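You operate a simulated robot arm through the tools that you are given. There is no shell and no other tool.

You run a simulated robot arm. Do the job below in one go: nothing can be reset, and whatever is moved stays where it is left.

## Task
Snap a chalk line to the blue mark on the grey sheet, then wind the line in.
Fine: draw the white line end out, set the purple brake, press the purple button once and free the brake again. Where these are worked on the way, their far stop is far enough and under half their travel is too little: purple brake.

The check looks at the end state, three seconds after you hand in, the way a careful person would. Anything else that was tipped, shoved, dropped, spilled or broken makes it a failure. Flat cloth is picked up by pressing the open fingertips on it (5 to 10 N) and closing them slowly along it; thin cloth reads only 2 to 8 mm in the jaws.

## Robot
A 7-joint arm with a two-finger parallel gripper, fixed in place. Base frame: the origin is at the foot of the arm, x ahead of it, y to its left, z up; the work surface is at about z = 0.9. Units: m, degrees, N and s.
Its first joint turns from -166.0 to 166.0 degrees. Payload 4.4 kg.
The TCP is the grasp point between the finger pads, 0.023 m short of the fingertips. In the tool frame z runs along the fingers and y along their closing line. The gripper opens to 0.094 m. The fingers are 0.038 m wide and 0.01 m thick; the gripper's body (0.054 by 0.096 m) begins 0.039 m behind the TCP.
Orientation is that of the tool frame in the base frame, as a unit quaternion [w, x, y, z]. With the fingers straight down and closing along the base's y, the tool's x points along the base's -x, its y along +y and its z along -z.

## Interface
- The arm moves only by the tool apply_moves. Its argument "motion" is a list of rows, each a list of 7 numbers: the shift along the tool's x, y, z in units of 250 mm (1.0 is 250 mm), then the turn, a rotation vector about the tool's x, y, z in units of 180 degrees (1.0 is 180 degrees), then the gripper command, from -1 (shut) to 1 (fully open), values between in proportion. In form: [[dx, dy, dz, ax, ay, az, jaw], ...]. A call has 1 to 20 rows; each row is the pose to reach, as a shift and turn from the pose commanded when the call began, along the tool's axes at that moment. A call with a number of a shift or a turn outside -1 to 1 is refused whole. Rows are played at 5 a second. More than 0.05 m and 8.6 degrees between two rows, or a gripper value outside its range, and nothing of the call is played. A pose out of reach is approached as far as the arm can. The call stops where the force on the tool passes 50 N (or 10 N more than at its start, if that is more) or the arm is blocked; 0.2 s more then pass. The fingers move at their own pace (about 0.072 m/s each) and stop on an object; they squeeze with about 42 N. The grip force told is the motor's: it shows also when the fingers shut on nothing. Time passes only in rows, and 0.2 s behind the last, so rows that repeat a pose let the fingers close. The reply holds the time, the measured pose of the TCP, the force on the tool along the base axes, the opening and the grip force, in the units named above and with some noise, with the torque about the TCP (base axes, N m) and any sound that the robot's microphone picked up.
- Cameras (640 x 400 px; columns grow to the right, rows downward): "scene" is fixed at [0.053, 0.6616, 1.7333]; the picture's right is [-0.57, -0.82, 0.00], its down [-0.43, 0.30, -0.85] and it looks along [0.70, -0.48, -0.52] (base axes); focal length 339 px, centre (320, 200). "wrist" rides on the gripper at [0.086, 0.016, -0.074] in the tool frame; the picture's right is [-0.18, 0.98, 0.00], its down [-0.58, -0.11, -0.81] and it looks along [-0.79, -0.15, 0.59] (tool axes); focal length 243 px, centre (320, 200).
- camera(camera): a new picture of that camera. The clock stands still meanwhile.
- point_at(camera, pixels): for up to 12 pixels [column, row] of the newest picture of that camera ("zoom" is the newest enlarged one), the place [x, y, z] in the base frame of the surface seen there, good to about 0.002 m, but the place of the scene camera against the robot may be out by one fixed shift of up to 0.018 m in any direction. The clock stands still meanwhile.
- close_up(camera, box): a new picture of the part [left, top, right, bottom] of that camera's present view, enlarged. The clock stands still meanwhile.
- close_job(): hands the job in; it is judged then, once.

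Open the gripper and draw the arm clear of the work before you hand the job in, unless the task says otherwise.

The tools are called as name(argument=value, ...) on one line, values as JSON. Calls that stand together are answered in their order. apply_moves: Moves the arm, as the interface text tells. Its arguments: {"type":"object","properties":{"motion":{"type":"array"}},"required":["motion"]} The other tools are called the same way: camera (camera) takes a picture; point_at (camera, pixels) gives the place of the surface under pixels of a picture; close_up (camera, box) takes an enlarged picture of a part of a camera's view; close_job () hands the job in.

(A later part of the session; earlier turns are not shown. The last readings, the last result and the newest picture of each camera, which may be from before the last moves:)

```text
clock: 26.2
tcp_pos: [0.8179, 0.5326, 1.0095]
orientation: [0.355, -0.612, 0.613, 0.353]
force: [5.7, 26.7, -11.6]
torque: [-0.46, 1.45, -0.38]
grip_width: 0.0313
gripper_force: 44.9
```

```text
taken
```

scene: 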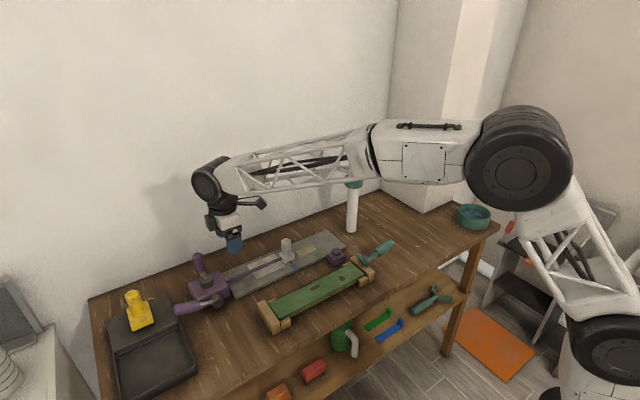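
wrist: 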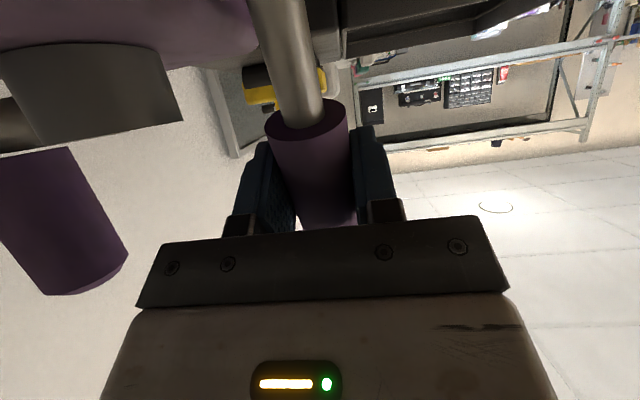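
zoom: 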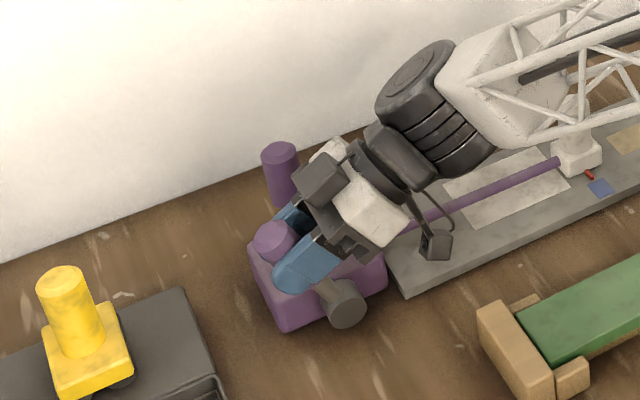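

Lever at ~67°; tangential resistance ~29 N might mean the stop is near. I push on in small steps and see whether it stops.

apply_moves(motion=[[0.0025, 0, -0.0154, 0, -0.0083, 0, -0.5], [0.0058, 0, -0.0308, 0, -0.0167, 0, -0.5], [0.0095, 0, -0.046, 0, -0.025, 0, -0.5], [0.0141, 0, -0.0612, 0, -0.0333, 0, -0.5]])

close_up(camera="scene", box=[130, 210, 290, 330])

```text
clock: 26.5
tcp_pos: [0.8173, 0.5305, 1.0106]
orientation: [-0.357, 0.611, -0.61, -0.357]
force: [18.5, 26.9, -11.3]
torque: [-0.46, -0.87, 0.25]
grip_width: 0.0311
gripper_force: 44.5
stopped in row 1: the force on the tool passed its limit at 63 N (the readings are from after the stop); the commanded pose is now the measured one
```

```text
3.33 times, centred on (210, 270) of scene
```

zoom: 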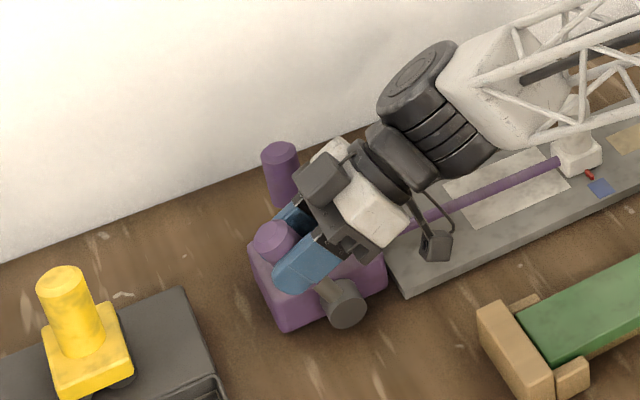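

The far stop is reached at ~68° (a tiny step jumped to 63 N), about 50° of travel. I open the fingers and look whether the lever stays.

apply_moves(motion=[[0, 0, 0, 0, 0, 0, 0], [0, 0, 0, 0, 0, 0, 0.3], [0, 0, 0, 0, 0, 0, 0.3]])

close_up(camera="scene", box=[130, 210, 290, 330])

camera(camera="wrist")

```text
clock: 27.3
tcp_pos: [0.8165, 0.5314, 1.0108]
orientation: [0.358, -0.61, 0.611, 0.356]
force: [0.2, -0.2, -0.4]
torque: [-0.01, -0.02, -0.01]
grip_width: 0.0611
gripper_force: 0.1
```

```text
3.33 times, centred on (210, 270) of scene
```

zoom: 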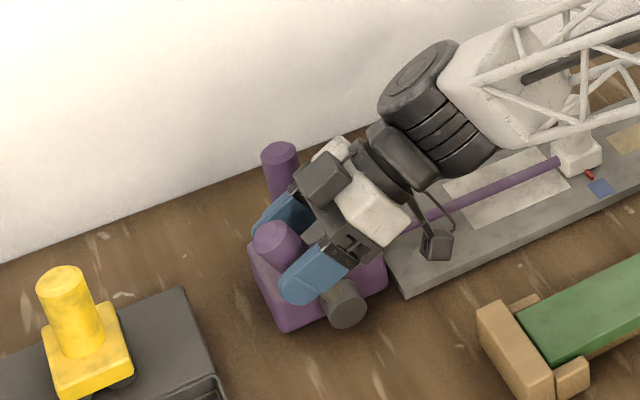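

```text
taken
```

wrist: 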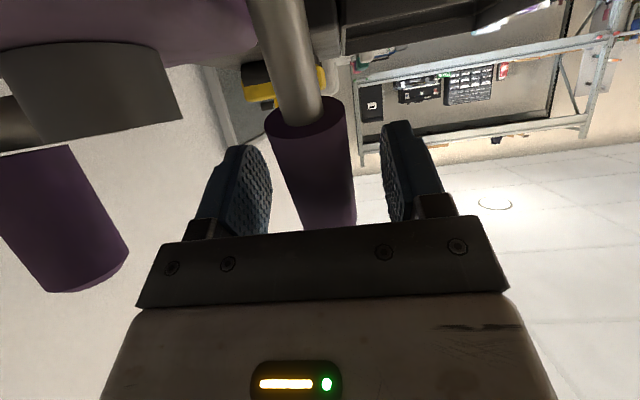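

The lever stays set. I back off along the fingers, then rise and turn the tool upright again.

apply_moves(motion=[[0, 0, -0.16, 0, 0, 0, 0.3], [0, 0, -0.32, 0, 0, 0, 0.3], [-0.12, 0, -0.4, 0, 0.045, 0, 0.3], [-0.24, 0, -0.46, 0, 0.09, 0, 0.3], [-0.36, 0, -0.52, 0, 0.135, 0, 0.3], [-0.48, 0, -0.58, 0, 0.18, 0, 0.3], [-0.48, 0, -0.58, 0, 0.225, 0, 0.3], [-0.48, 0, -0.58, 0, 0.27, 0, 0.3], [-0.48, 0, -0.58, 0, 0.305, 0, 0.3], [-0.48, 0, -0.58, 0, 0.336, 0, 0.3]])

camera(camera="scene")

close_up(camera="scene", box=[160, 220, 400, 340])

```text
clock: 29.5
tcp_pos: [0.8188, 0.4624, 1.1866]
orientation: [0.001, -0.707, 0.707, 0.001]
force: [-0.5, -0.3, -0.3]
torque: [0.03, -0.02, -0.03]
grip_width: 0.0612
gripper_force: 0.0
```

```text
taken
```

scene: 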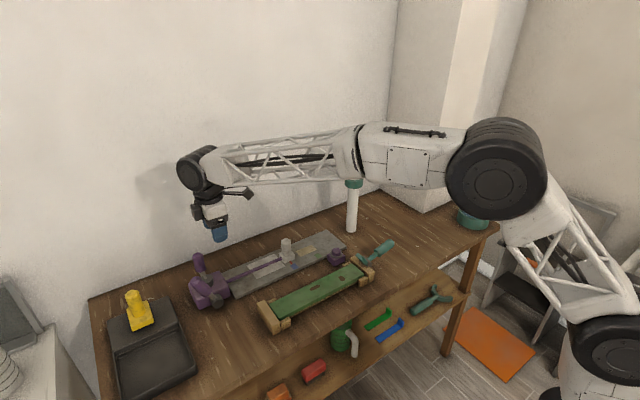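

```text
2.67 times, centred on (280, 280) of scene
```

zoom: 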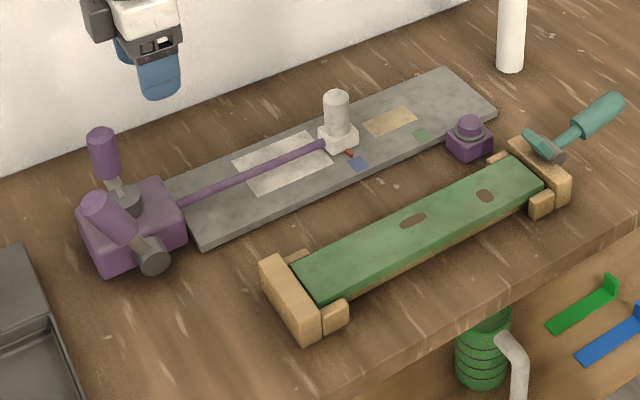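

Brake is up, the pointer still at the blue mark. I measure the surroundings of the purple button (zoom 468,130) and the teal clamp.

point_at(camera="zoom", pixels=[[468, 122], [470, 135], [468, 155], [540, 145], [600, 105], [570, 130], [535, 175], [520, 140], [550, 205], [480, 190], [105, 200], [350, 155]])

```text
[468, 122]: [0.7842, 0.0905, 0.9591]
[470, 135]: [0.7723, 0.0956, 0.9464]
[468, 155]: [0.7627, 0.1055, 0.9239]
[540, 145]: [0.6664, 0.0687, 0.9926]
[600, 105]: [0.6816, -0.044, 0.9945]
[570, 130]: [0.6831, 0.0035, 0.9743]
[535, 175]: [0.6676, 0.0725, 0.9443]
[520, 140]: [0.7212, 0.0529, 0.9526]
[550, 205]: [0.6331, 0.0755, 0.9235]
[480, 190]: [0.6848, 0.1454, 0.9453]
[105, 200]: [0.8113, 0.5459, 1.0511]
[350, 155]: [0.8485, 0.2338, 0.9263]
```

Nothing near the button exceeds z≈0.985, so a vertical approach is fine. I travel toward the button at height.

apply_moves(motion=[[0.16, 0.013, 0.033, 0, 0, 0, 0.3], [0.32, 0.027, 0.067, 0, 0, 0, 0], [0.48, 0.04, 0.1, 0, 0, 0, -0.5], [0.64, 0.053, 0.133, 0, 0, 0, -1], [0.8, 0.067, 0.167, 0, 0, 0, -1], [0.96, 0.08, 0.2, 0, 0, 0, -1]])

apply_moves(motion=[[0.14, 0.02, 0.03, 0, 0, 0, -1], [0.28, 0.04, 0.06, 0, 0, 0, -1], [0.42, 0.06, 0.12, 0, 0, 0, -1], [0.56, 0.08, 0.2, 0, 0, 0, -1], [0.56, 0.08, 0.2, 0, 0, 0, -1]])

camera(camera="wrist")

```text
clock: 30.9
tcp_pos: [0.7987, 0.2246, 1.1363]
orientation: [0.001, -0.707, 0.707, 0.001]
force: [0.6, -0.3, 0.6]
torque: [0.0, 0.02, 0.01]
grip_width: 0.0002
gripper_force: 41.3
```

```text
clock: 32.1
tcp_pos: [0.7766, 0.0868, 1.0861]
orientation: [-0.001, 0.707, -0.707, -0.002]
force: [0.1, -0.6, 0.7]
torque: [0.0, 0.03, -0.01]
grip_width: 0.0
gripper_force: 41.3
```

```text
taken
```

wrist: 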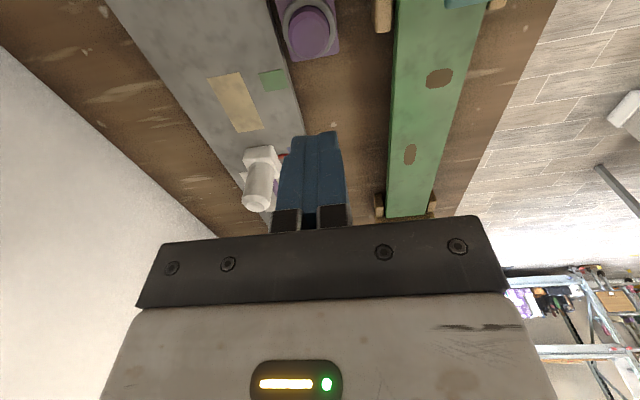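

The button is at wrist (308,35). I measure its top and rim.

close_up(camera="wrist", box=[250, 0, 380, 80])

point_at(camera="wrist", pixels=[[308, 35], [308, 25], [308, 45], [298, 35], [318, 35], [308, 56], [330, 45], [285, 20]])

```text
4.92 times, centred on (315, 40) of wrist
```

zoom: 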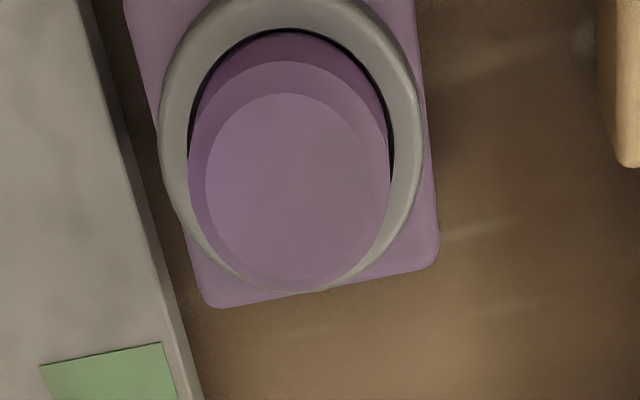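

```text
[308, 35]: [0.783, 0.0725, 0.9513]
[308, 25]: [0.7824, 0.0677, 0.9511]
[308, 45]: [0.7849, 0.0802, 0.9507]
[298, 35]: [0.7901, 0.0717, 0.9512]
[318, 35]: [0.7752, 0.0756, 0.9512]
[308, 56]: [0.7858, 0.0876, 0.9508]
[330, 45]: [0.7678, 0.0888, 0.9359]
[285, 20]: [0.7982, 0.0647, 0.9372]
```

I measure the button top edges in the zoom for its centre.

point_at(camera="zoom", pixels=[[297, 188], [208, 180], [388, 185], [290, 96], [300, 280], [180, 170], [408, 150]])

```text
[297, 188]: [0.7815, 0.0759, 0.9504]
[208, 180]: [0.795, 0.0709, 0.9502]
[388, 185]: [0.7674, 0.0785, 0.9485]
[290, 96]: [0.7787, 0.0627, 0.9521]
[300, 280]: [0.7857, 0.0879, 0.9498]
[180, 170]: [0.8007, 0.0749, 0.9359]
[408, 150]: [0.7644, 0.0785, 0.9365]
```

Button centre ≈ (0.781, 0.075), top z 0.951. I move closed fingertips just above it (tips ≈ 7 mm above).

apply_moves(motion=[[0.023, -0.009, 0.13, 0, 0, 0, -1], [0.046, -0.0184, 0.27, 0, 0, 0, -1], [0.046, -0.0184, 0.36, 0, 0, 0, -1], [0.046, -0.0184, 0.42, 0, 0, 0, -1], [0.046, -0.0184, 0.42, 0, 0, 0, -1]])

close_up(camera="scene", box=[280, 200, 400, 290])

camera(camera="wrist")

```text
clock: 33.3
tcp_pos: [0.7816, 0.0728, 0.9801]
orientation: [-0.001, 0.707, -0.707, -0.001]
force: [-0.5, -0.3, -0.2]
torque: [-0.01, 0.04, -0.01]
grip_width: 0.0002
gripper_force: 42.0
```

```text
4.44 times, centred on (340, 245) of scene
```

zoom: 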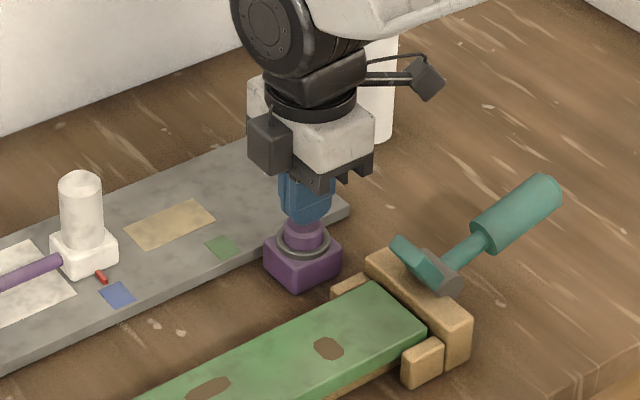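

```text
taken
```

wrist: 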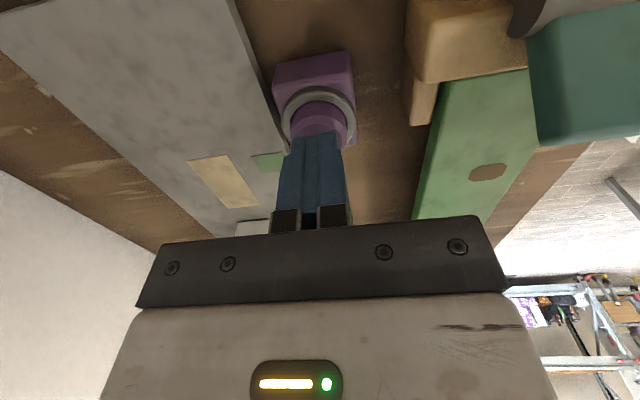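

The fingertips sit just above the button. I press down gently in ~1 mm steps, up to ~6 mm past contact.

apply_moves(motion=[[0, 0, 0.012, 0, 0, 0, -1], [0, 0, 0.02, 0, 0, 0, -1], [0, 0, 0.024, 0, 0, 0, -1], [0, 0, 0.028, 0, 0, 0, -1], [0, 0, 0.032, 0, 0, 0, -1], [0, 0, 0.036, 0, 0, 0, -1], [0, 0, 0.04, 0, 0, 0, -1], [0, 0, 0.044, 0, 0, 0, -1], [0, 0, 0.048, 0, 0, 0, -1]])

```text
clock: 35.3
tcp_pos: [0.7825, 0.0724, 0.9674]
orientation: [0.001, -0.707, 0.707, 0.002]
force: [-1.6, -0.7, 2.1]
torque: [-0.02, 0.02, 0.0]
grip_width: 0.0
gripper_force: 42.2
heard: click
```

A click was heard at ~6 mm of press. I raise straight up and look at the sheet.

apply_moves(motion=[[0, 0, -0.04, 0, 0, 0, -1], [0, 0, -0.16, 0, 0, 0, -1], [0, 0, -0.32, 0, 0, 0, -1], [0, 0, -0.5, 0, 0, 0, -1], [0, 0, -0.66, 0, 0, 0, -1]])

close_up(camera="scene", box=[160, 220, 400, 340])

camera(camera="wrist")

```text
clock: 36.5
tcp_pos: [0.7818, 0.0693, 1.1305]
orientation: [-0.002, 0.707, -0.707, -0.001]
force: [-0.4, 0.8, -0.6]
torque: [0.03, 0.02, -0.04]
grip_width: 0.0
gripper_force: 41.9
```

```text
2.67 times, centred on (280, 280) of scene
```

zoom: 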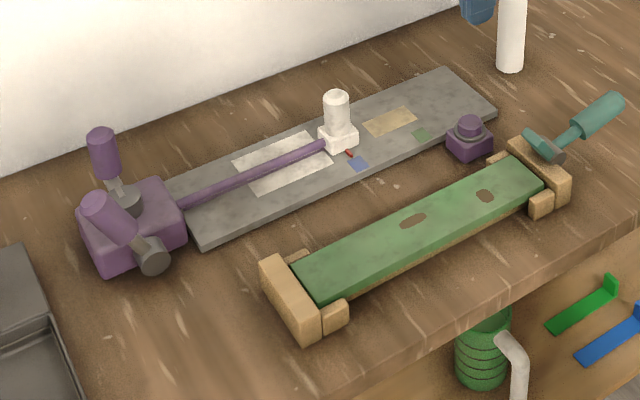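

```text
taken
```

wrist: 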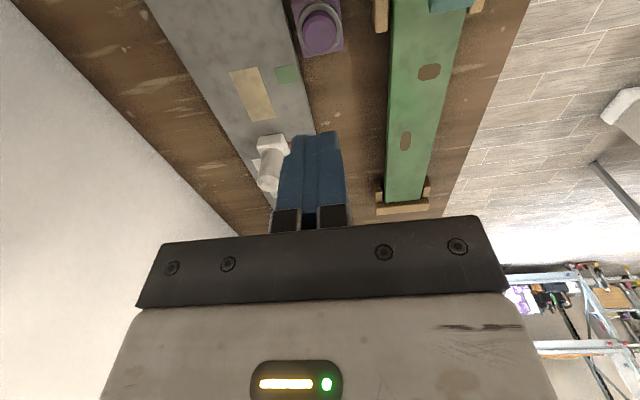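

No other change seen yet; I zoom on the line and sheet to see whether a chalk mark shows.

close_up(camera="scene", box=[225, 235, 305, 300])

close_up(camera="wrist", box=[220, 0, 360, 200])

```text
6.15 times, centred on (265, 268) of scene
```

zoom: 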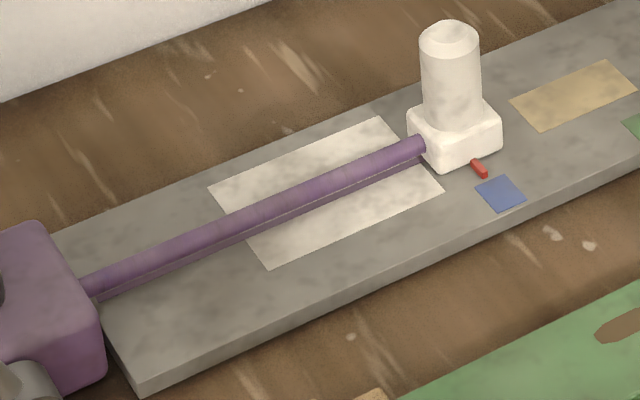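

```text
2.00 times, centred on (290, 100) of wrist
```

zoom: 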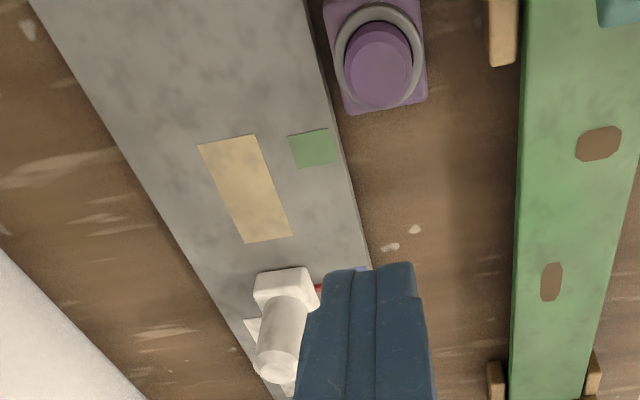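

A thin purple chalk trace is visible beneath the line, so the snap happened. Next I free the brake: travel back toward the reel at height with the fingers opened.

apply_moves(motion=[[-0.16, -0.024, -0.05, 0, 0, 0, -0.5], [-0.32, -0.048, -0.1, 0, 0, 0, 0], [-0.48, -0.072, -0.15, 0, 0, 0, 0.3], [-0.64, -0.095, -0.2, 0, 0, 0, 0.3], [-0.8, -0.119, -0.2, 0, 0, 0, 0.3], [-0.964, -0.143, -0.2, 0, 0, 0, 0.3]])

apply_moves(motion=[[-0.076, 0, 0.02, 0, -0.0417, 0, 0.3], [-0.152, 0, 0.06, 0, -0.0833, 0, 0.3], [-0.229, 0, 0.12, 0, -0.125, 0, 0.3], [-0.305, 0, 0.19, 0, -0.1667, 0, 0.3], [-0.381, 0, 0.27, 0, -0.2083, 0, 0.3], [-0.457, 0, 0.35, 0, -0.25, 0, 0.3], [-0.534, 0, 0.43, 0, -0.2917, 0, 0.3], [-0.61, 0, 0.5, 0, -0.3333, 0, 0.3], [-0.61, 0, 0.5, 0, -0.3333, 0, 0.3]])

camera(camera="wrist")

close_up(camera="scene", box=[130, 210, 290, 330])

```text
clock: 37.9
tcp_pos: [0.8177, 0.3112, 1.1845]
orientation: [0.001, -0.707, 0.707, 0.0]
force: [-0.6, 0.5, -0.7]
torque: [-0.01, -0.05, -0.02]
grip_width: 0.0614
gripper_force: 0.0
```

```text
clock: 39.9
tcp_pos: [0.819, 0.4662, 1.0584]
orientation: [0.357, -0.61, 0.613, 0.354]
force: [0.1, 0.1, 0.1]
torque: [0.01, 0.02, -0.01]
grip_width: 0.061
gripper_force: 0.0
```

```text
taken
```

wrist: 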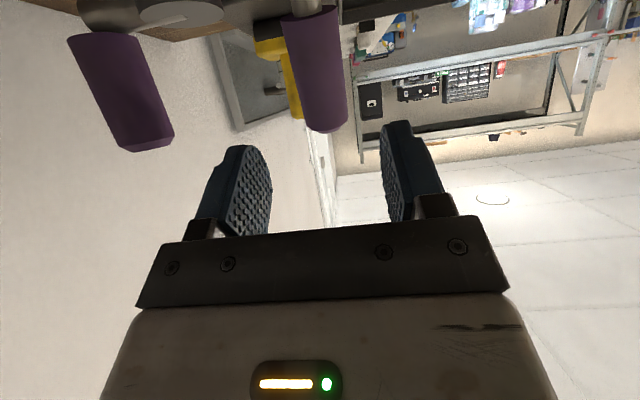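

```text
3.33 times, centred on (210, 270) of scene
```

zoom: 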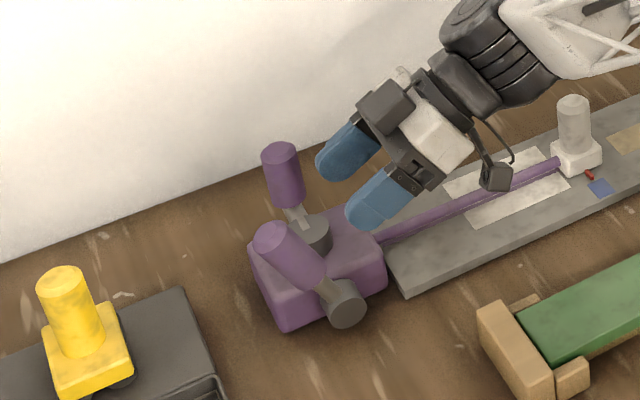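

The lever is between the fingers' lines. I advance 8 cm along the fingers (with a small downward correction) and close on the grip.

apply_moves(motion=[[0.031, 0.002, 0.04, 0, 0, 0, 0.3], [0.031, 0.002, 0.14, 0, 0, 0, 0.3], [0.031, 0.002, 0.24, 0, 0, 0, 0.3], [0.031, 0.002, 0.323, 0, 0, 0, 0.3], [0.031, 0.002, 0.323, 0, 0, 0, 0], [0.031, 0.002, 0.323, 0, 0, 0, -0.3], [0.031, 0.002, 0.323, 0, 0, 0, -0.5], [0.031, 0.002, 0.323, 0, 0, 0, -0.5]])

close_up(camera="scene", box=[130, 210, 290, 330])

camera(camera="wrist")

```text
clock: 41.7
tcp_pos: [0.8181, 0.5327, 1.0115]
orientation: [0.354, -0.612, 0.612, 0.354]
force: [-7.5, 3.8, 0.8]
torque: [-0.03, 1.02, -0.31]
grip_width: 0.0313
gripper_force: 45.0
```

```text
3.33 times, centred on (210, 270) of scene
```

zoom: 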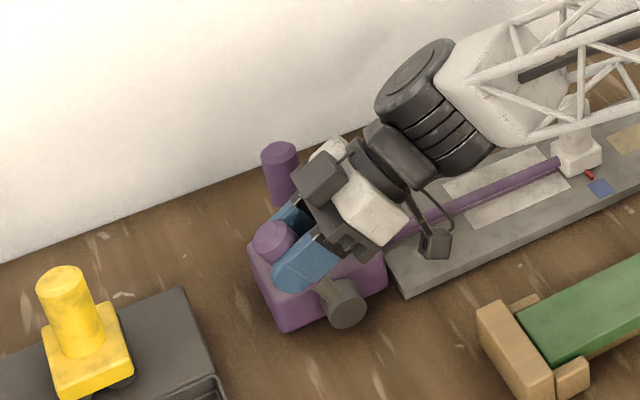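

```text
taken
```

wrist: 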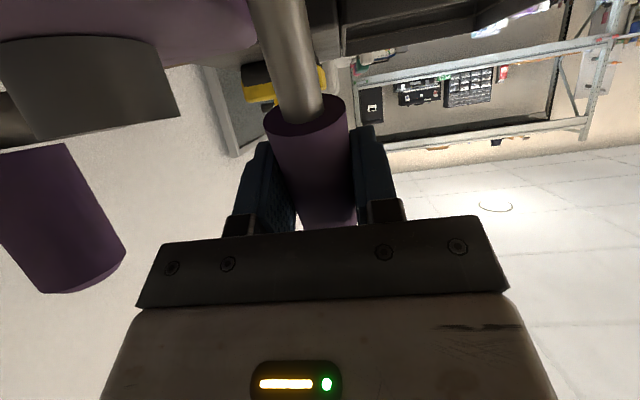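

Gripped at ~68° with low forces. I swing the lever back down along the arc, first 25°.

apply_moves(motion=[[-0.0033, 0, 0.0313, 0, 0.0244, 0, -0.5], [-0.0034, 0, 0.0627, 0, 0.0489, 0, -0.5], [-0.0012, 0, 0.094, 0, 0.0733, 0, -0.5], [0.0042, 0, 0.1248, 0, 0.0978, 0, -0.5], [0.012, 0, 0.1552, 0, 0.1222, 0, -0.5]])

close_up(camera="scene", box=[130, 210, 290, 330])

```text
clock: 42.9
tcp_pos: [0.8181, 0.5644, 0.9906]
orientation: [0.233, -0.668, 0.669, 0.23]
force: [19.3, -9.4, 14.3]
torque: [-1.19, 1.52, -0.9]
grip_width: 0.0313
gripper_force: 45.5
```

```text
3.33 times, centred on (210, 270) of scene
```

zoom: 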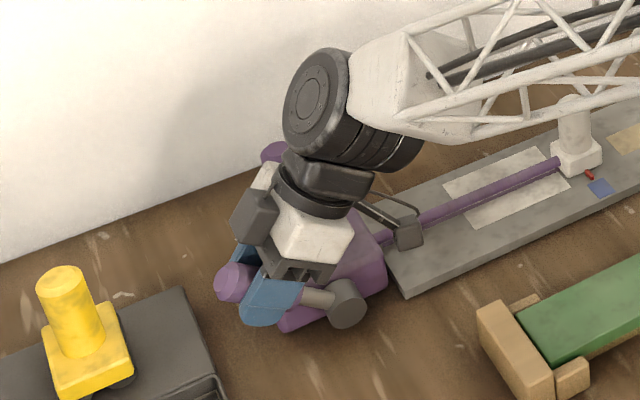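

At ~43° now. I continue down the remaining 25° toward the lower stop.

apply_moves(motion=[[-0.0012, -0.002, 0.0315, 0, 0.0256, 0, -0.5], [0, -0.002, 0.063, 0, 0.0511, 0, -0.5], [0.0041, -0.002, 0.0939, 0, 0.0767, 0, -0.5], [0.0113, -0.002, 0.1244, 0, 0.1022, 0, -0.5], [0.0208, -0.002, 0.1546, 0, 0.12, 0, -0.5]])

close_up(camera="scene", box=[130, 210, 290, 330])

```text
clock: 44.1
tcp_pos: [0.8192, 0.5844, 0.9553]
orientation: [-0.103, 0.7, -0.699, -0.101]
force: [-7.9, 18.5, 23.3]
torque: [-1.16, 0.95, -1.29]
grip_width: 0.0314
gripper_force: 44.9
```

```text
3.33 times, centred on (210, 270) of scene
```

zoom: 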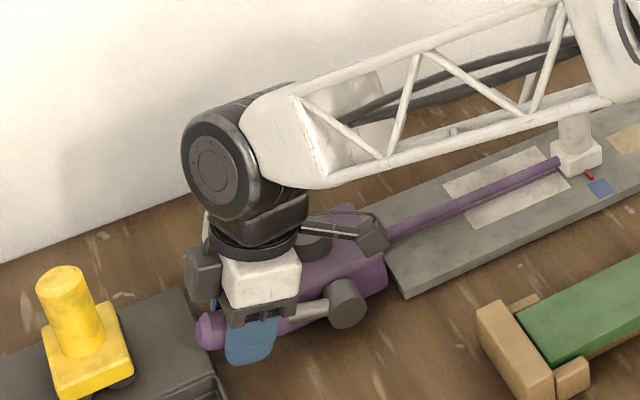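

Back at the original grip place (0.5844, 0.9553). I push 2 mm further down to make sure it rests at the free stop.

apply_moves(motion=[[0, 0, 0.004, 0, 0, 0, -0.5], [0, 0, 0.008, 0, 0, 0, -0.5]])

```text
clock: 44.7
tcp_pos: [0.8187, 0.5859, 0.9555]
orientation: [-0.103, 0.7, -0.699, -0.1]
force: [-20.6, 17.5, 28.7]
torque: [-1.49, 1.19, -1.47]
grip_width: 0.0314
gripper_force: 45.0
```

Force rose only slightly; I push another 3 mm to find the stop.

apply_moves(motion=[[0, 0, 0.004, 0, 0, 0, -0.5], [0, 0, 0.008, 0, 0, 0, -0.5], [0, 0, 0.012, 0, 0, 0, -0.5]])

close_up(camera="scene", box=[130, 210, 290, 330])

```text
clock: 45.4
tcp_pos: [0.8181, 0.5846, 0.9564]
orientation: [0.103, -0.7, 0.7, 0.101]
force: [-19.1, -4.4, 4.5]
torque: [0.25, 0.29, -1.26]
grip_width: 0.0311
gripper_force: 45.6
stopped in row 3: the force on the tool passed its limit at 52 N (the readings are from after the stop); the commanded pose is now the measured one
```

```text
3.33 times, centred on (210, 270) of scene
```

zoom: 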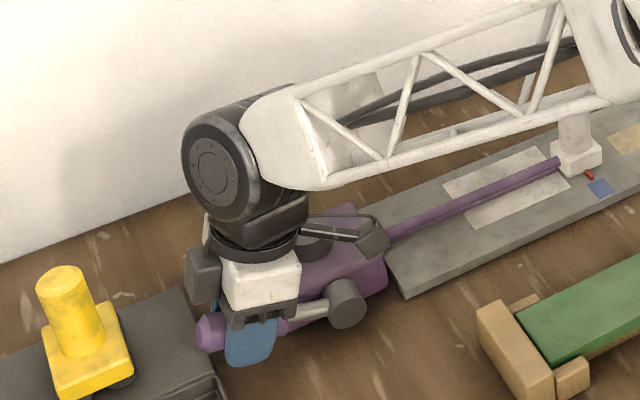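

The force limit confirms the lower (free) stop. I open the fingers, back out upward and bring the tool upright.

apply_moves(motion=[[0, 0, 0, 0, 0, 0, 0], [0, 0, 0, 0, 0, 0, 0.3], [0, 0, 0, 0, 0, 0, 0.3], [0, 0, -0.12, 0, 0, 0, 0.3], [0, 0, -0.28, 0, 0, 0, 0.3], [0, 0, -0.44, 0, 0, 0, 0.3], [0, 0, -0.6, 0, 0.03, 0, 0.3], [0.1, 0, -0.72, 0, 0.06, 0, 0.3], [0.2, 0, -0.84, 0, 0.0922, 0, 0.3], [0.3, 0, -0.9, 0, 0.0922, 0, 0.3]])

close_up(camera="scene", box=[130, 210, 290, 330])

camera(camera="wrist")

```text
clock: 47.6
tcp_pos: [0.8181, 0.4484, 1.1471]
orientation: [0.001, -0.707, 0.707, -0.001]
force: [0.5, -0.5, 0.4]
torque: [0.06, 0.01, 0.02]
grip_width: 0.061
gripper_force: 0.1
```

```text
3.33 times, centred on (210, 270) of scene
```

zoom: 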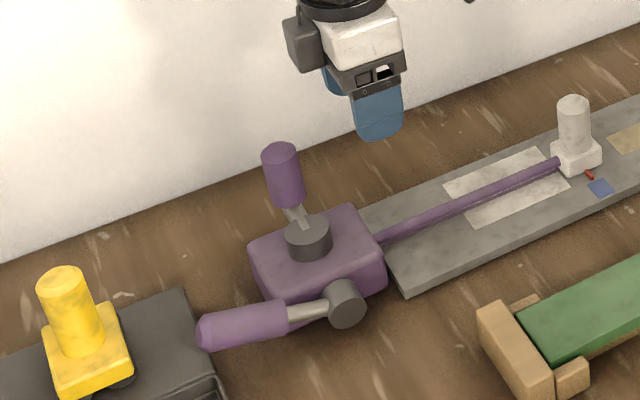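

```text
taken
```

wrist: 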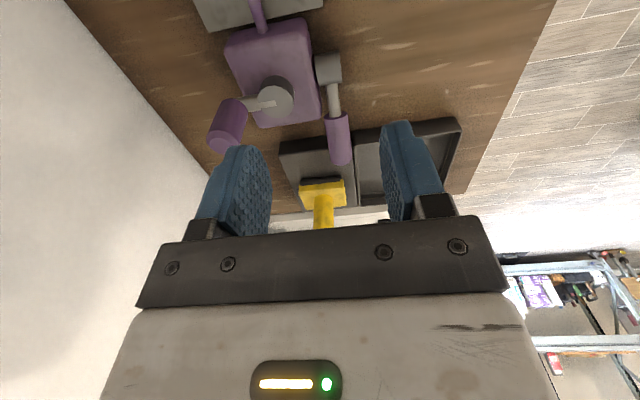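

The lever lies as at the start. Now the crank: I zoom to measure its disc (275,97) and knob (226,130).

close_up(camera="wrist", box=[195, 50, 345, 160])

```text
3.64 times, centred on (270, 105) of wrist
```

zoom: 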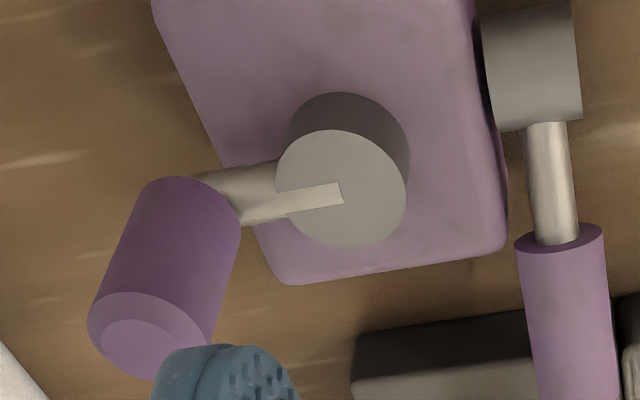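

point_at(camera="zoom", pixels=[[341, 188], [278, 188], [405, 190], [340, 131], [345, 246], [150, 345], [110, 345], [190, 340], [150, 322], [180, 190], [220, 260], [250, 200]])

```text
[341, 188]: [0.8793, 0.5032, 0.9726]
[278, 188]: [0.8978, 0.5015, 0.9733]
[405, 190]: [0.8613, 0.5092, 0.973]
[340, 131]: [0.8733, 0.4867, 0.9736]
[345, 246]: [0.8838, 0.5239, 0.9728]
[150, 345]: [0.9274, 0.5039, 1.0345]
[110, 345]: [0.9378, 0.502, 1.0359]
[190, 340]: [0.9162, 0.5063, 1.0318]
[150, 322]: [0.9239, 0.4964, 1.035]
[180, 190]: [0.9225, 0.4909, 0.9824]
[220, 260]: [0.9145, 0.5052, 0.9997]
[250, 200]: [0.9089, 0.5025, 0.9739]
```

Disc axis ≈ (0.880, 0.5045), knob ≈ (0.9275, 0.504), z 0.98–1.035, crank radius ≈ 48 mm. I turn the tool 60° about the vertical so it can tilt radially outward to reach the knob.

apply_moves(motion=[[0, 0, 0, 0, 0, 0.0417, 0.3], [0, 0, 0, 0, 0, 0.0833, 0.3], [0, 0, 0, 0, 0, 0.125, 0.3], [0, 0, 0, 0, 0, 0.1667, 0.3], [0, 0, 0, 0, 0, 0.2083, 0.3], [0, 0, 0, 0, 0, 0.25, 0.3], [0, 0, 0, 0, 0, 0.2917, 0.3], [0, 0, 0, 0, 0, 0.3333, 0.3]])

apply_moves(motion=[[-0.034, -0.004, 0.02, 0, -0.0417, 0, 0.3], [-0.069, -0.009, 0.05, 0, -0.0833, 0, 0.3], [-0.103, -0.013, 0.09, 0, -0.125, 0, 0.3], [-0.137, -0.018, 0.14, 0, -0.1667, 0, 0.3], [-0.172, -0.022, 0.19, 0, -0.2083, 0, 0.3], [-0.206, -0.027, 0.232, 0, -0.25, 0, 0.3], [-0.206, -0.027, 0.232, 0, -0.25, 0, 0.3]])

camera(camera="wrist")

close_up(camera="scene", box=[130, 190, 290, 330])

```text
clock: 49.4
tcp_pos: [0.8185, 0.447, 1.15]
orientation: [0.0, -0.258, 0.966, 0.001]
force: [0.1, 0.0, 0.1]
torque: [0.0, 0.02, 0.01]
grip_width: 0.0614
gripper_force: 0.1
```

```text
clock: 51.0
tcp_pos: [0.8666, 0.4697, 1.0898]
orientation: [0.371, -0.239, 0.892, 0.099]
force: [-0.4, 0.1, 0.1]
torque: [0.02, 0.02, 0.02]
grip_width: 0.0611
gripper_force: 0.1
```

```text
taken
```

wrist: 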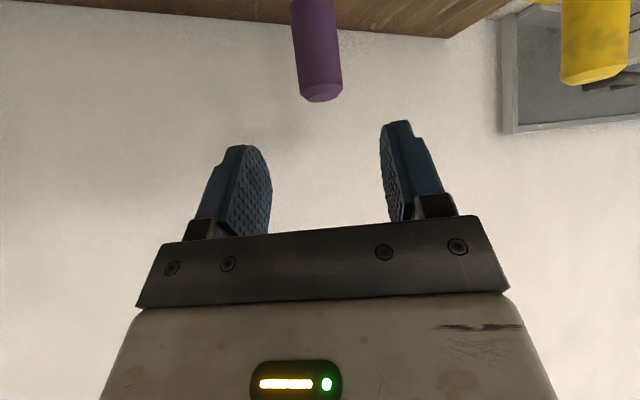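

```text
2.86 times, centred on (210, 260) of scene
```

zoom: 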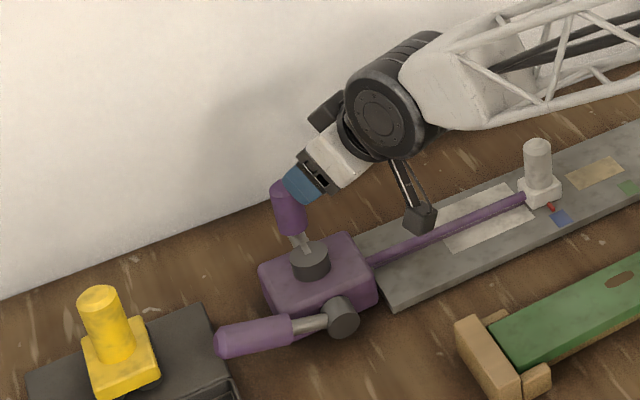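

Pre-grasp reached with the 45° radial tilt; the knob shows at wrist (320,50). I measure it.

point_at(camera="wrist", pixels=[[320, 95], [319, 80], [318, 60], [316, 30], [300, 50], [336, 50], [314, 10]])

```text
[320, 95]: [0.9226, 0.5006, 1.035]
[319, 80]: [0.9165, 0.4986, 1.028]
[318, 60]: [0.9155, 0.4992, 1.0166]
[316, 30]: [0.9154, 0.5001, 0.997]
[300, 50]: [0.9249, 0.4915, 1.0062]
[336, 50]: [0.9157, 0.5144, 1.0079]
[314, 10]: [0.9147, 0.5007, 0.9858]
```

The knob's tangential offset matches the TCP within 1 mm. I advance 10 cm along the fingers and close on the knob.

apply_moves(motion=[[0.005, 0, 0.1, 0, 0, 0, 0.3], [0.005, 0, 0.2, 0, 0, 0, 0.3], [0.005, 0, 0.3, 0, 0, 0, 0.3], [0.005, 0, 0.36, 0, 0, 0, 0.3], [0.005, 0, 0.4, 0, 0, 0, 0.3], [0.005, 0, 0.4, 0, 0, 0, 0], [0.005, 0, 0.4, 0, 0, 0, -0.3], [0.005, 0, 0.4, 0, 0, 0, -0.5], [0.005, 0, 0.4, 0, 0, 0, -0.5]])

camera(camera="wrist")

close_up(camera="scene", box=[130, 190, 290, 330])

```text
clock: 53.0
tcp_pos: [0.9271, 0.5031, 1.0189]
orientation: [0.37, -0.24, 0.892, 0.1]
force: [2.6, 0.3, 0.2]
torque: [0.37, 0.22, -0.01]
grip_width: 0.0319
gripper_force: 45.0
```

```text
taken
```

wrist: 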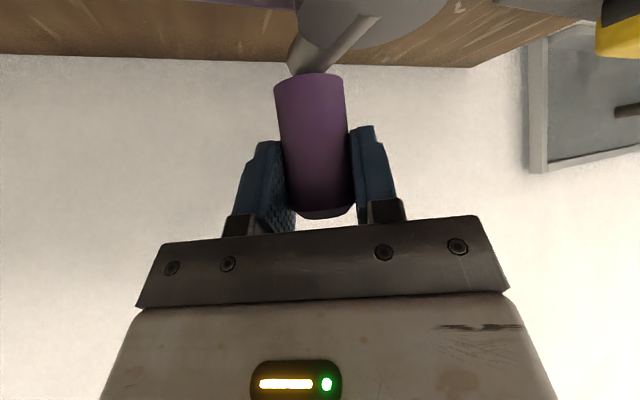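

```text
2.86 times, centred on (210, 260) of scene
```

zoom: 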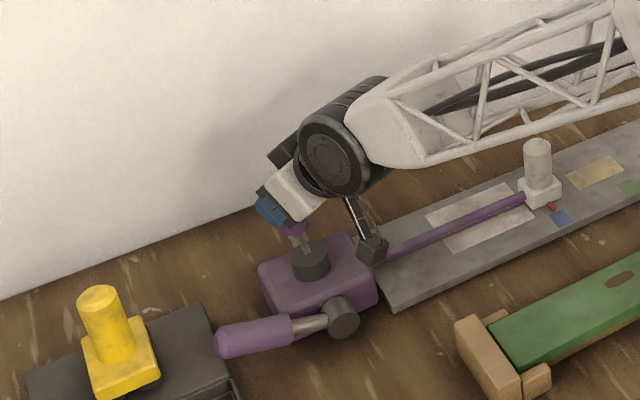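

Clean grip on the knob (32 mm, forces near zero). I test turning it ~10° counter-clockwise (knob toward +y) and see how the white end reacts.

apply_moves(motion=[[-0.0026, 0.0073, 0.0026, 0, 0, 0, -0.5], [-0.0053, 0.0146, 0.0053, 0, 0, 0, -0.5], [-0.0077, 0.0222, 0.0077, 0, 0, 0, -0.5], [-0.01, 0.0298, 0.01, 0, 0, 0, -0.5]])

close_up(camera="scene", box=[225, 235, 305, 300])

close_up(camera="scene", box=[130, 190, 290, 330])

```text
clock: 54.0
tcp_pos: [0.9275, 0.5121, 1.0198]
orientation: [0.371, -0.239, 0.892, 0.099]
force: [38.8, 5.3, -14.2]
torque: [0.75, 0.08, -0.05]
grip_width: 0.0318
gripper_force: 45.3
```

```text
6.15 times, centred on (265, 268) of scene
```

zoom: 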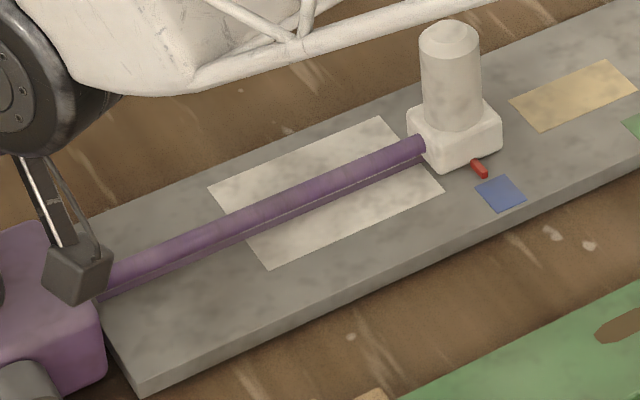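

```text
2.86 times, centred on (210, 260) of scene
```

zoom: 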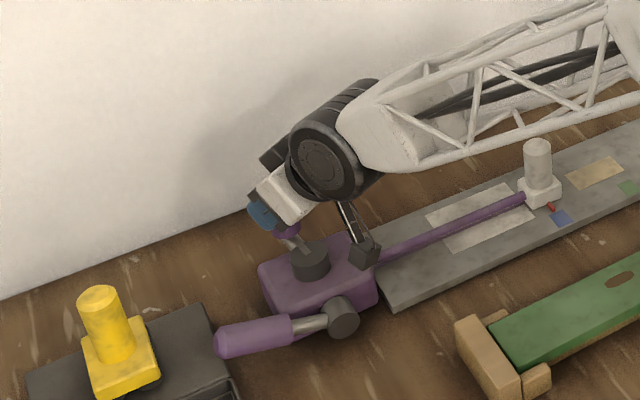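

The crank turns easily this way (5 N tangential) but a radial error gives +39 N in x. I shift ~0.9 mm in +x to relieve it and read the true position.

apply_moves(motion=[[-0.0011, -0.0009, 0.0011, 0, 0, 0, -0.5], [-0.0022, -0.0018, 0.0022, 0, 0, 0, -0.5], [-0.0022, -0.0018, 0.0022, 0, 0, 0, -0.5]])

```text
clock: 54.8
tcp_pos: [0.9272, 0.5123, 1.0186]
orientation: [0.37, -0.24, 0.892, 0.099]
force: [14.6, 0.4, -14.4]
torque: [0.17, 0.08, -0.01]
grip_width: 0.0312
gripper_force: 45.1
```

Relieved. I continue counter-clockwise about 30° and watch the white end.

apply_moves(motion=[[-0.0043, 0.0156, 0.0043, 0, 0, 0, -0.5], [-0.0077, 0.0316, 0.0077, 0, 0, 0, -0.5], [-0.0101, 0.0481, 0.0101, 0, 0, 0, -0.5], [-0.0115, 0.0647, 0.0115, 0, 0, 0, -0.5], [-0.0118, 0.0814, 0.0118, 0, 0, 0, -0.5], [-0.011, 0.0982, 0.011, 0, 0, 0, -0.5]])

close_up(camera="scene", box=[225, 235, 305, 300])

close_up(camera="scene", box=[130, 190, 290, 330])

```text
clock: 55.8
tcp_pos: [0.9224, 0.5262, 1.0199]
orientation: [0.369, -0.239, 0.892, 0.099]
force: [-13.8, -5.3, 3.5]
torque: [-0.41, -0.03, 0.0]
grip_width: 0.0314
gripper_force: 45.4
stopped in row 4: the force on the tool passed its limit at 53 N (the readings are from after the stop); the commanded pose is now the measured one
```

```text
6.15 times, centred on (265, 268) of scene
```

zoom: 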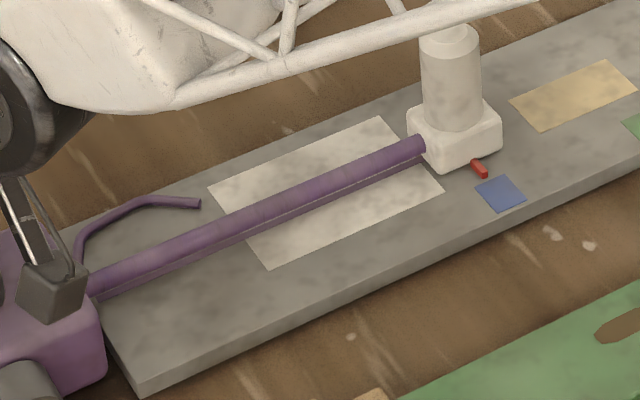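

```text
2.86 times, centred on (210, 260) of scene
```

zoom: 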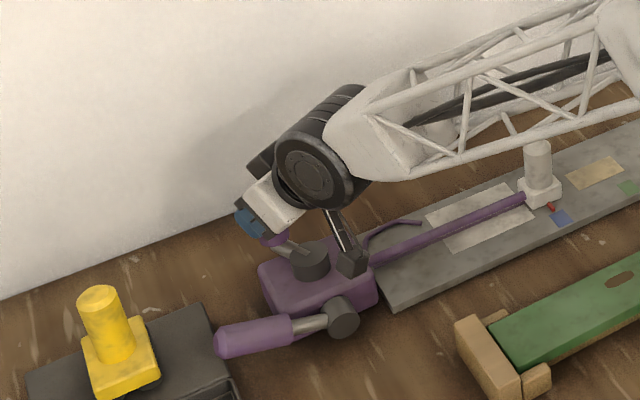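

Turning this way paid out a slack purple loop beside the reel (zoom (80,250)–(200,203)), so counter-clockwise is wrong. I reverse clockwise back through the starting angle.

apply_moves(motion=[[0.0026, -0.0163, -0.0026, 0, 0, 0, -0.5], [0.005, -0.0325, -0.005, 0, 0, 0, -0.5], [0.0084, -0.0483, -0.0084, 0, 0, 0, -0.5], [0.0128, -0.0636, -0.0128, 0, 0, 0, -0.5], [0.0181, -0.0784, -0.0181, 0, 0, 0, -0.5]])

close_up(camera="scene", box=[225, 235, 305, 300])

```text
clock: 57.0
tcp_pos: [0.929, 0.5058, 1.0189]
orientation: [0.37, -0.24, 0.892, 0.099]
force: [17.5, 2.4, 5.8]
torque: [0.73, 0.22, -0.02]
grip_width: 0.0315
gripper_force: 45.0
```

```text
6.15 times, centred on (265, 268) of scene
```

zoom: 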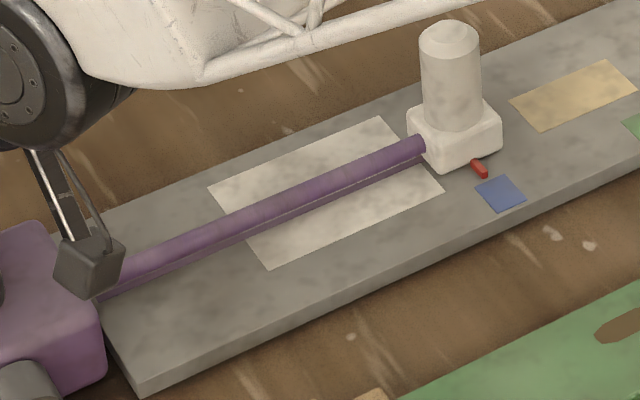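

The slack is gone again, back at the start angle. I continue clockwise another 25° and watch the white end.

apply_moves(motion=[[0.0049, -0.0153, -0.0049, 0, 0, 0, -0.5], [0.0121, -0.0286, -0.0121, 0, 0, 0, -0.5], [0.0201, -0.0409, -0.0201, 0, 0, 0, -0.5], [0.0289, -0.0523, -0.0289, 0, 0, 0, -0.5], [0.0383, -0.0625, -0.0383, 0, 0, 0, -0.5]])

close_up(camera="scene", box=[225, 235, 305, 300])

```text
clock: 58.2
tcp_pos: [0.9238, 0.4844, 1.0193]
orientation: [0.37, -0.238, 0.893, 0.099]
force: [36.3, -14.8, 7.3]
torque: [0.34, -0.2, -0.07]
grip_width: 0.0318
gripper_force: 45.2
```

```text
6.15 times, centred on (265, 268) of scene
```

zoom: 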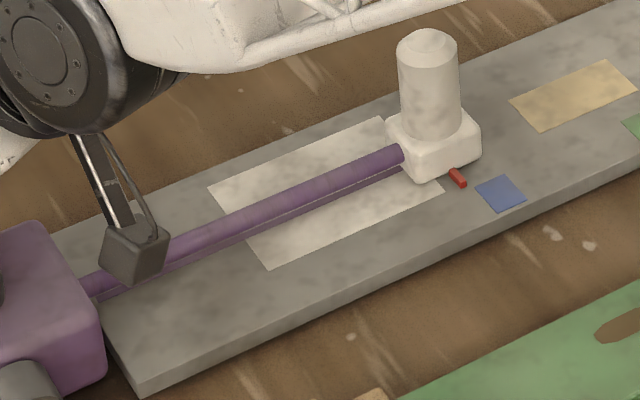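

The white end moved ~14 mm back for ~25° of clockwise turn, so roughly one turn winds it in. The radial force suggests a slightly larger circle (centre ≈ (0.8775, 0.504), R ≈ 0.0498); I continue with that.

apply_moves(motion=[[-0.0016, -0.0032, 0.0016, 0, 0, 0, -0.5], [0.0083, -0.0131, -0.0083, 0, 0, 0, -0.5], [0.0191, -0.0218, -0.0191, 0, 0, 0, -0.5], [0.03, -0.0295, -0.03, 0, 0, 0, -0.5], [0.0416, -0.0354, -0.0416, 0, 0, 0, -0.5], [0.0533, -0.0401, -0.0533, 0, 0, 0, -0.5], [0.0653, -0.0432, -0.0653, 0, 0, 0, -0.5]])

close_up(camera="scene", box=[160, 220, 320, 320])

```text
clock: 59.8
tcp_pos: [0.9089, 0.4642, 1.0181]
orientation: [0.37, -0.239, 0.892, 0.1]
force: [20.6, -24.6, 13.9]
torque: [-0.84, -0.6, -0.09]
grip_width: 0.0312
gripper_force: 45.2
```

```text
4.00 times, centred on (240, 270) of scene
```

zoom: 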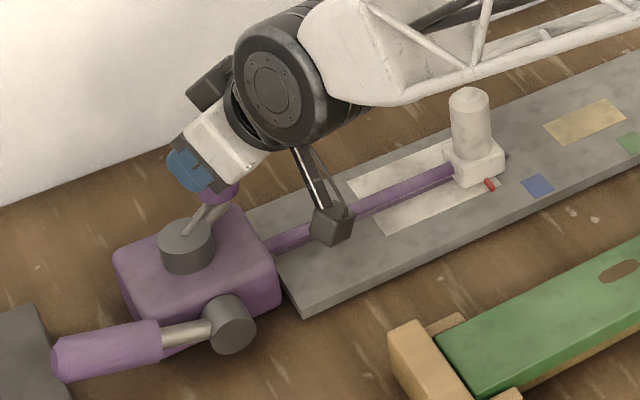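

The end is well on its way. Radial force again points outward; the refined circle is centre (0.8775, 0.503), R = 0.050. I continue clockwise ~48°.

apply_moves(motion=[[-0.001, -0.004, 0.001, 0, 0, 0, -0.5], [0.0138, -0.0058, -0.0138, 0, 0, 0, -0.5], [0.0286, -0.006, -0.0286, 0, 0, 0, -0.5], [0.0434, -0.0038, -0.0434, 0, 0, 0, -0.5], [0.0579, 0.0006, -0.0579, 0, 0, 0, -0.5], [0.0719, 0.007, -0.0719, 0, 0, 0, -0.5], [0.0854, 0.0157, -0.0854, 0, 0, 0, -0.5], [0.0981, 0.0261, -0.0981, 0, 0, 0, -0.5], [0.1101, 0.0382, -0.1101, 0, 0, 0, -0.5]])

close_up(camera="scene", box=[160, 220, 320, 320])

```text
clock: 61.8
tcp_pos: [0.8691, 0.454, 1.0192]
orientation: [0.37, -0.239, 0.892, 0.099]
force: [2.7, 9.8, 19.4]
torque: [-0.08, -0.37, 0.0]
grip_width: 0.0313
gripper_force: 45.4
```

```text
4.00 times, centred on (240, 270) of scene
```

zoom: 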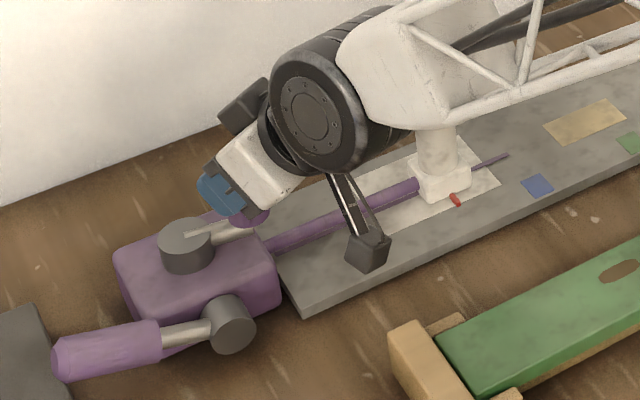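

Smooth; the white end keeps coming and the chalk trace shows behind it. I continue clockwise 60° with a small upward relief.

apply_moves(motion=[[0.0095, 0.014, -0.0123, 0, 0, 0, -0.5], [0.0195, 0.0296, -0.0223, 0, 0, 0, -0.5], [0.0281, 0.0468, -0.0309, 0, 0, 0, -0.5], [0.0355, 0.0648, -0.0383, 0, 0, 0, -0.5], [0.0417, 0.0838, -0.0445, 0, 0, 0, -0.5], [0.0463, 0.1037, -0.0491, 0, 0, 0, -0.5], [0.0494, 0.1242, -0.0522, 0, 0, 0, -0.5], [0.0506, 0.1451, -0.0534, 0, 0, 0, -0.5], [0.0506, 0.1659, -0.0534, 0, 0, 0, -0.5], [0.0492, 0.1869, -0.052, 0, 0, 0, -0.5]])

close_up(camera="scene", box=[160, 220, 320, 320])

```text
clock: 64.0
tcp_pos: [0.8307, 0.4859, 1.0186]
orientation: [0.368, -0.239, 0.893, 0.099]
force: [1.4, -0.8, 3.1]
torque: [0.61, 0.46, -0.03]
grip_width: 0.0315
gripper_force: 45.4
```

```text
4.00 times, centred on (240, 270) of scene
```

zoom: 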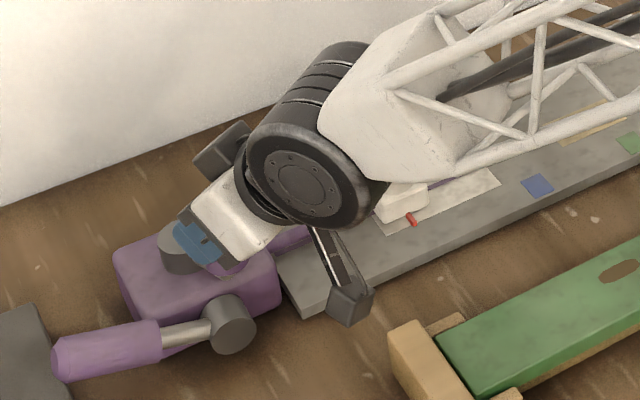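

Forces near zero — the circle fits. I continue clockwise 66° around the near side.

apply_moves(motion=[[-0.0032, 0.0205, 0.0032, 0, 0, 0, -0.5], [-0.0077, 0.0404, 0.0077, 0, 0, 0, -0.5], [-0.0138, 0.0594, 0.0138, 0, 0, 0, -0.5], [-0.0212, 0.0774, 0.0212, 0, 0, 0, -0.5], [-0.0298, 0.0944, 0.0298, 0, 0, 0, -0.5], [-0.0397, 0.1099, 0.0397, 0, 0, 0, -0.5], [-0.0507, 0.124, 0.0507, 0, 0, 0, -0.5], [-0.0629, 0.1362, 0.0629, 0, 0, 0, -0.5], [-0.0756, 0.1466, 0.0756, 0, 0, 0, -0.5], [-0.089, 0.1555, 0.089, 0, 0, 0, -0.5], [-0.1032, 0.162, 0.1032, 0, 0, 0, -0.5]])

close_up(camera="scene", box=[160, 220, 320, 320])

```text
clock: 66.4
tcp_pos: [0.8416, 0.5386, 1.0189]
orientation: [0.371, -0.239, 0.892, 0.099]
force: [-12.1, 10.3, -2.7]
torque: [0.85, 0.41, 0.05]
grip_width: 0.0313
gripper_force: 44.6
```

```text
4.00 times, centred on (240, 270) of scene
```

zoom: 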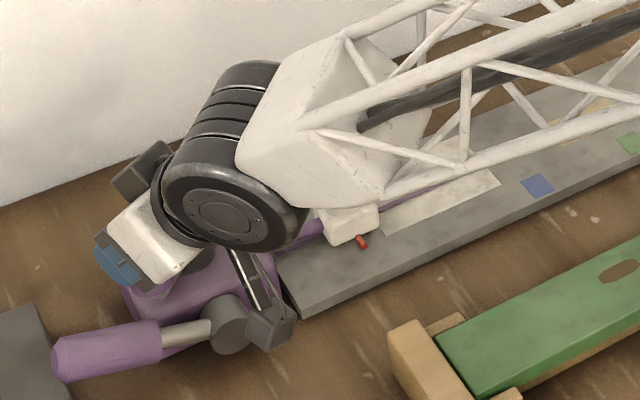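

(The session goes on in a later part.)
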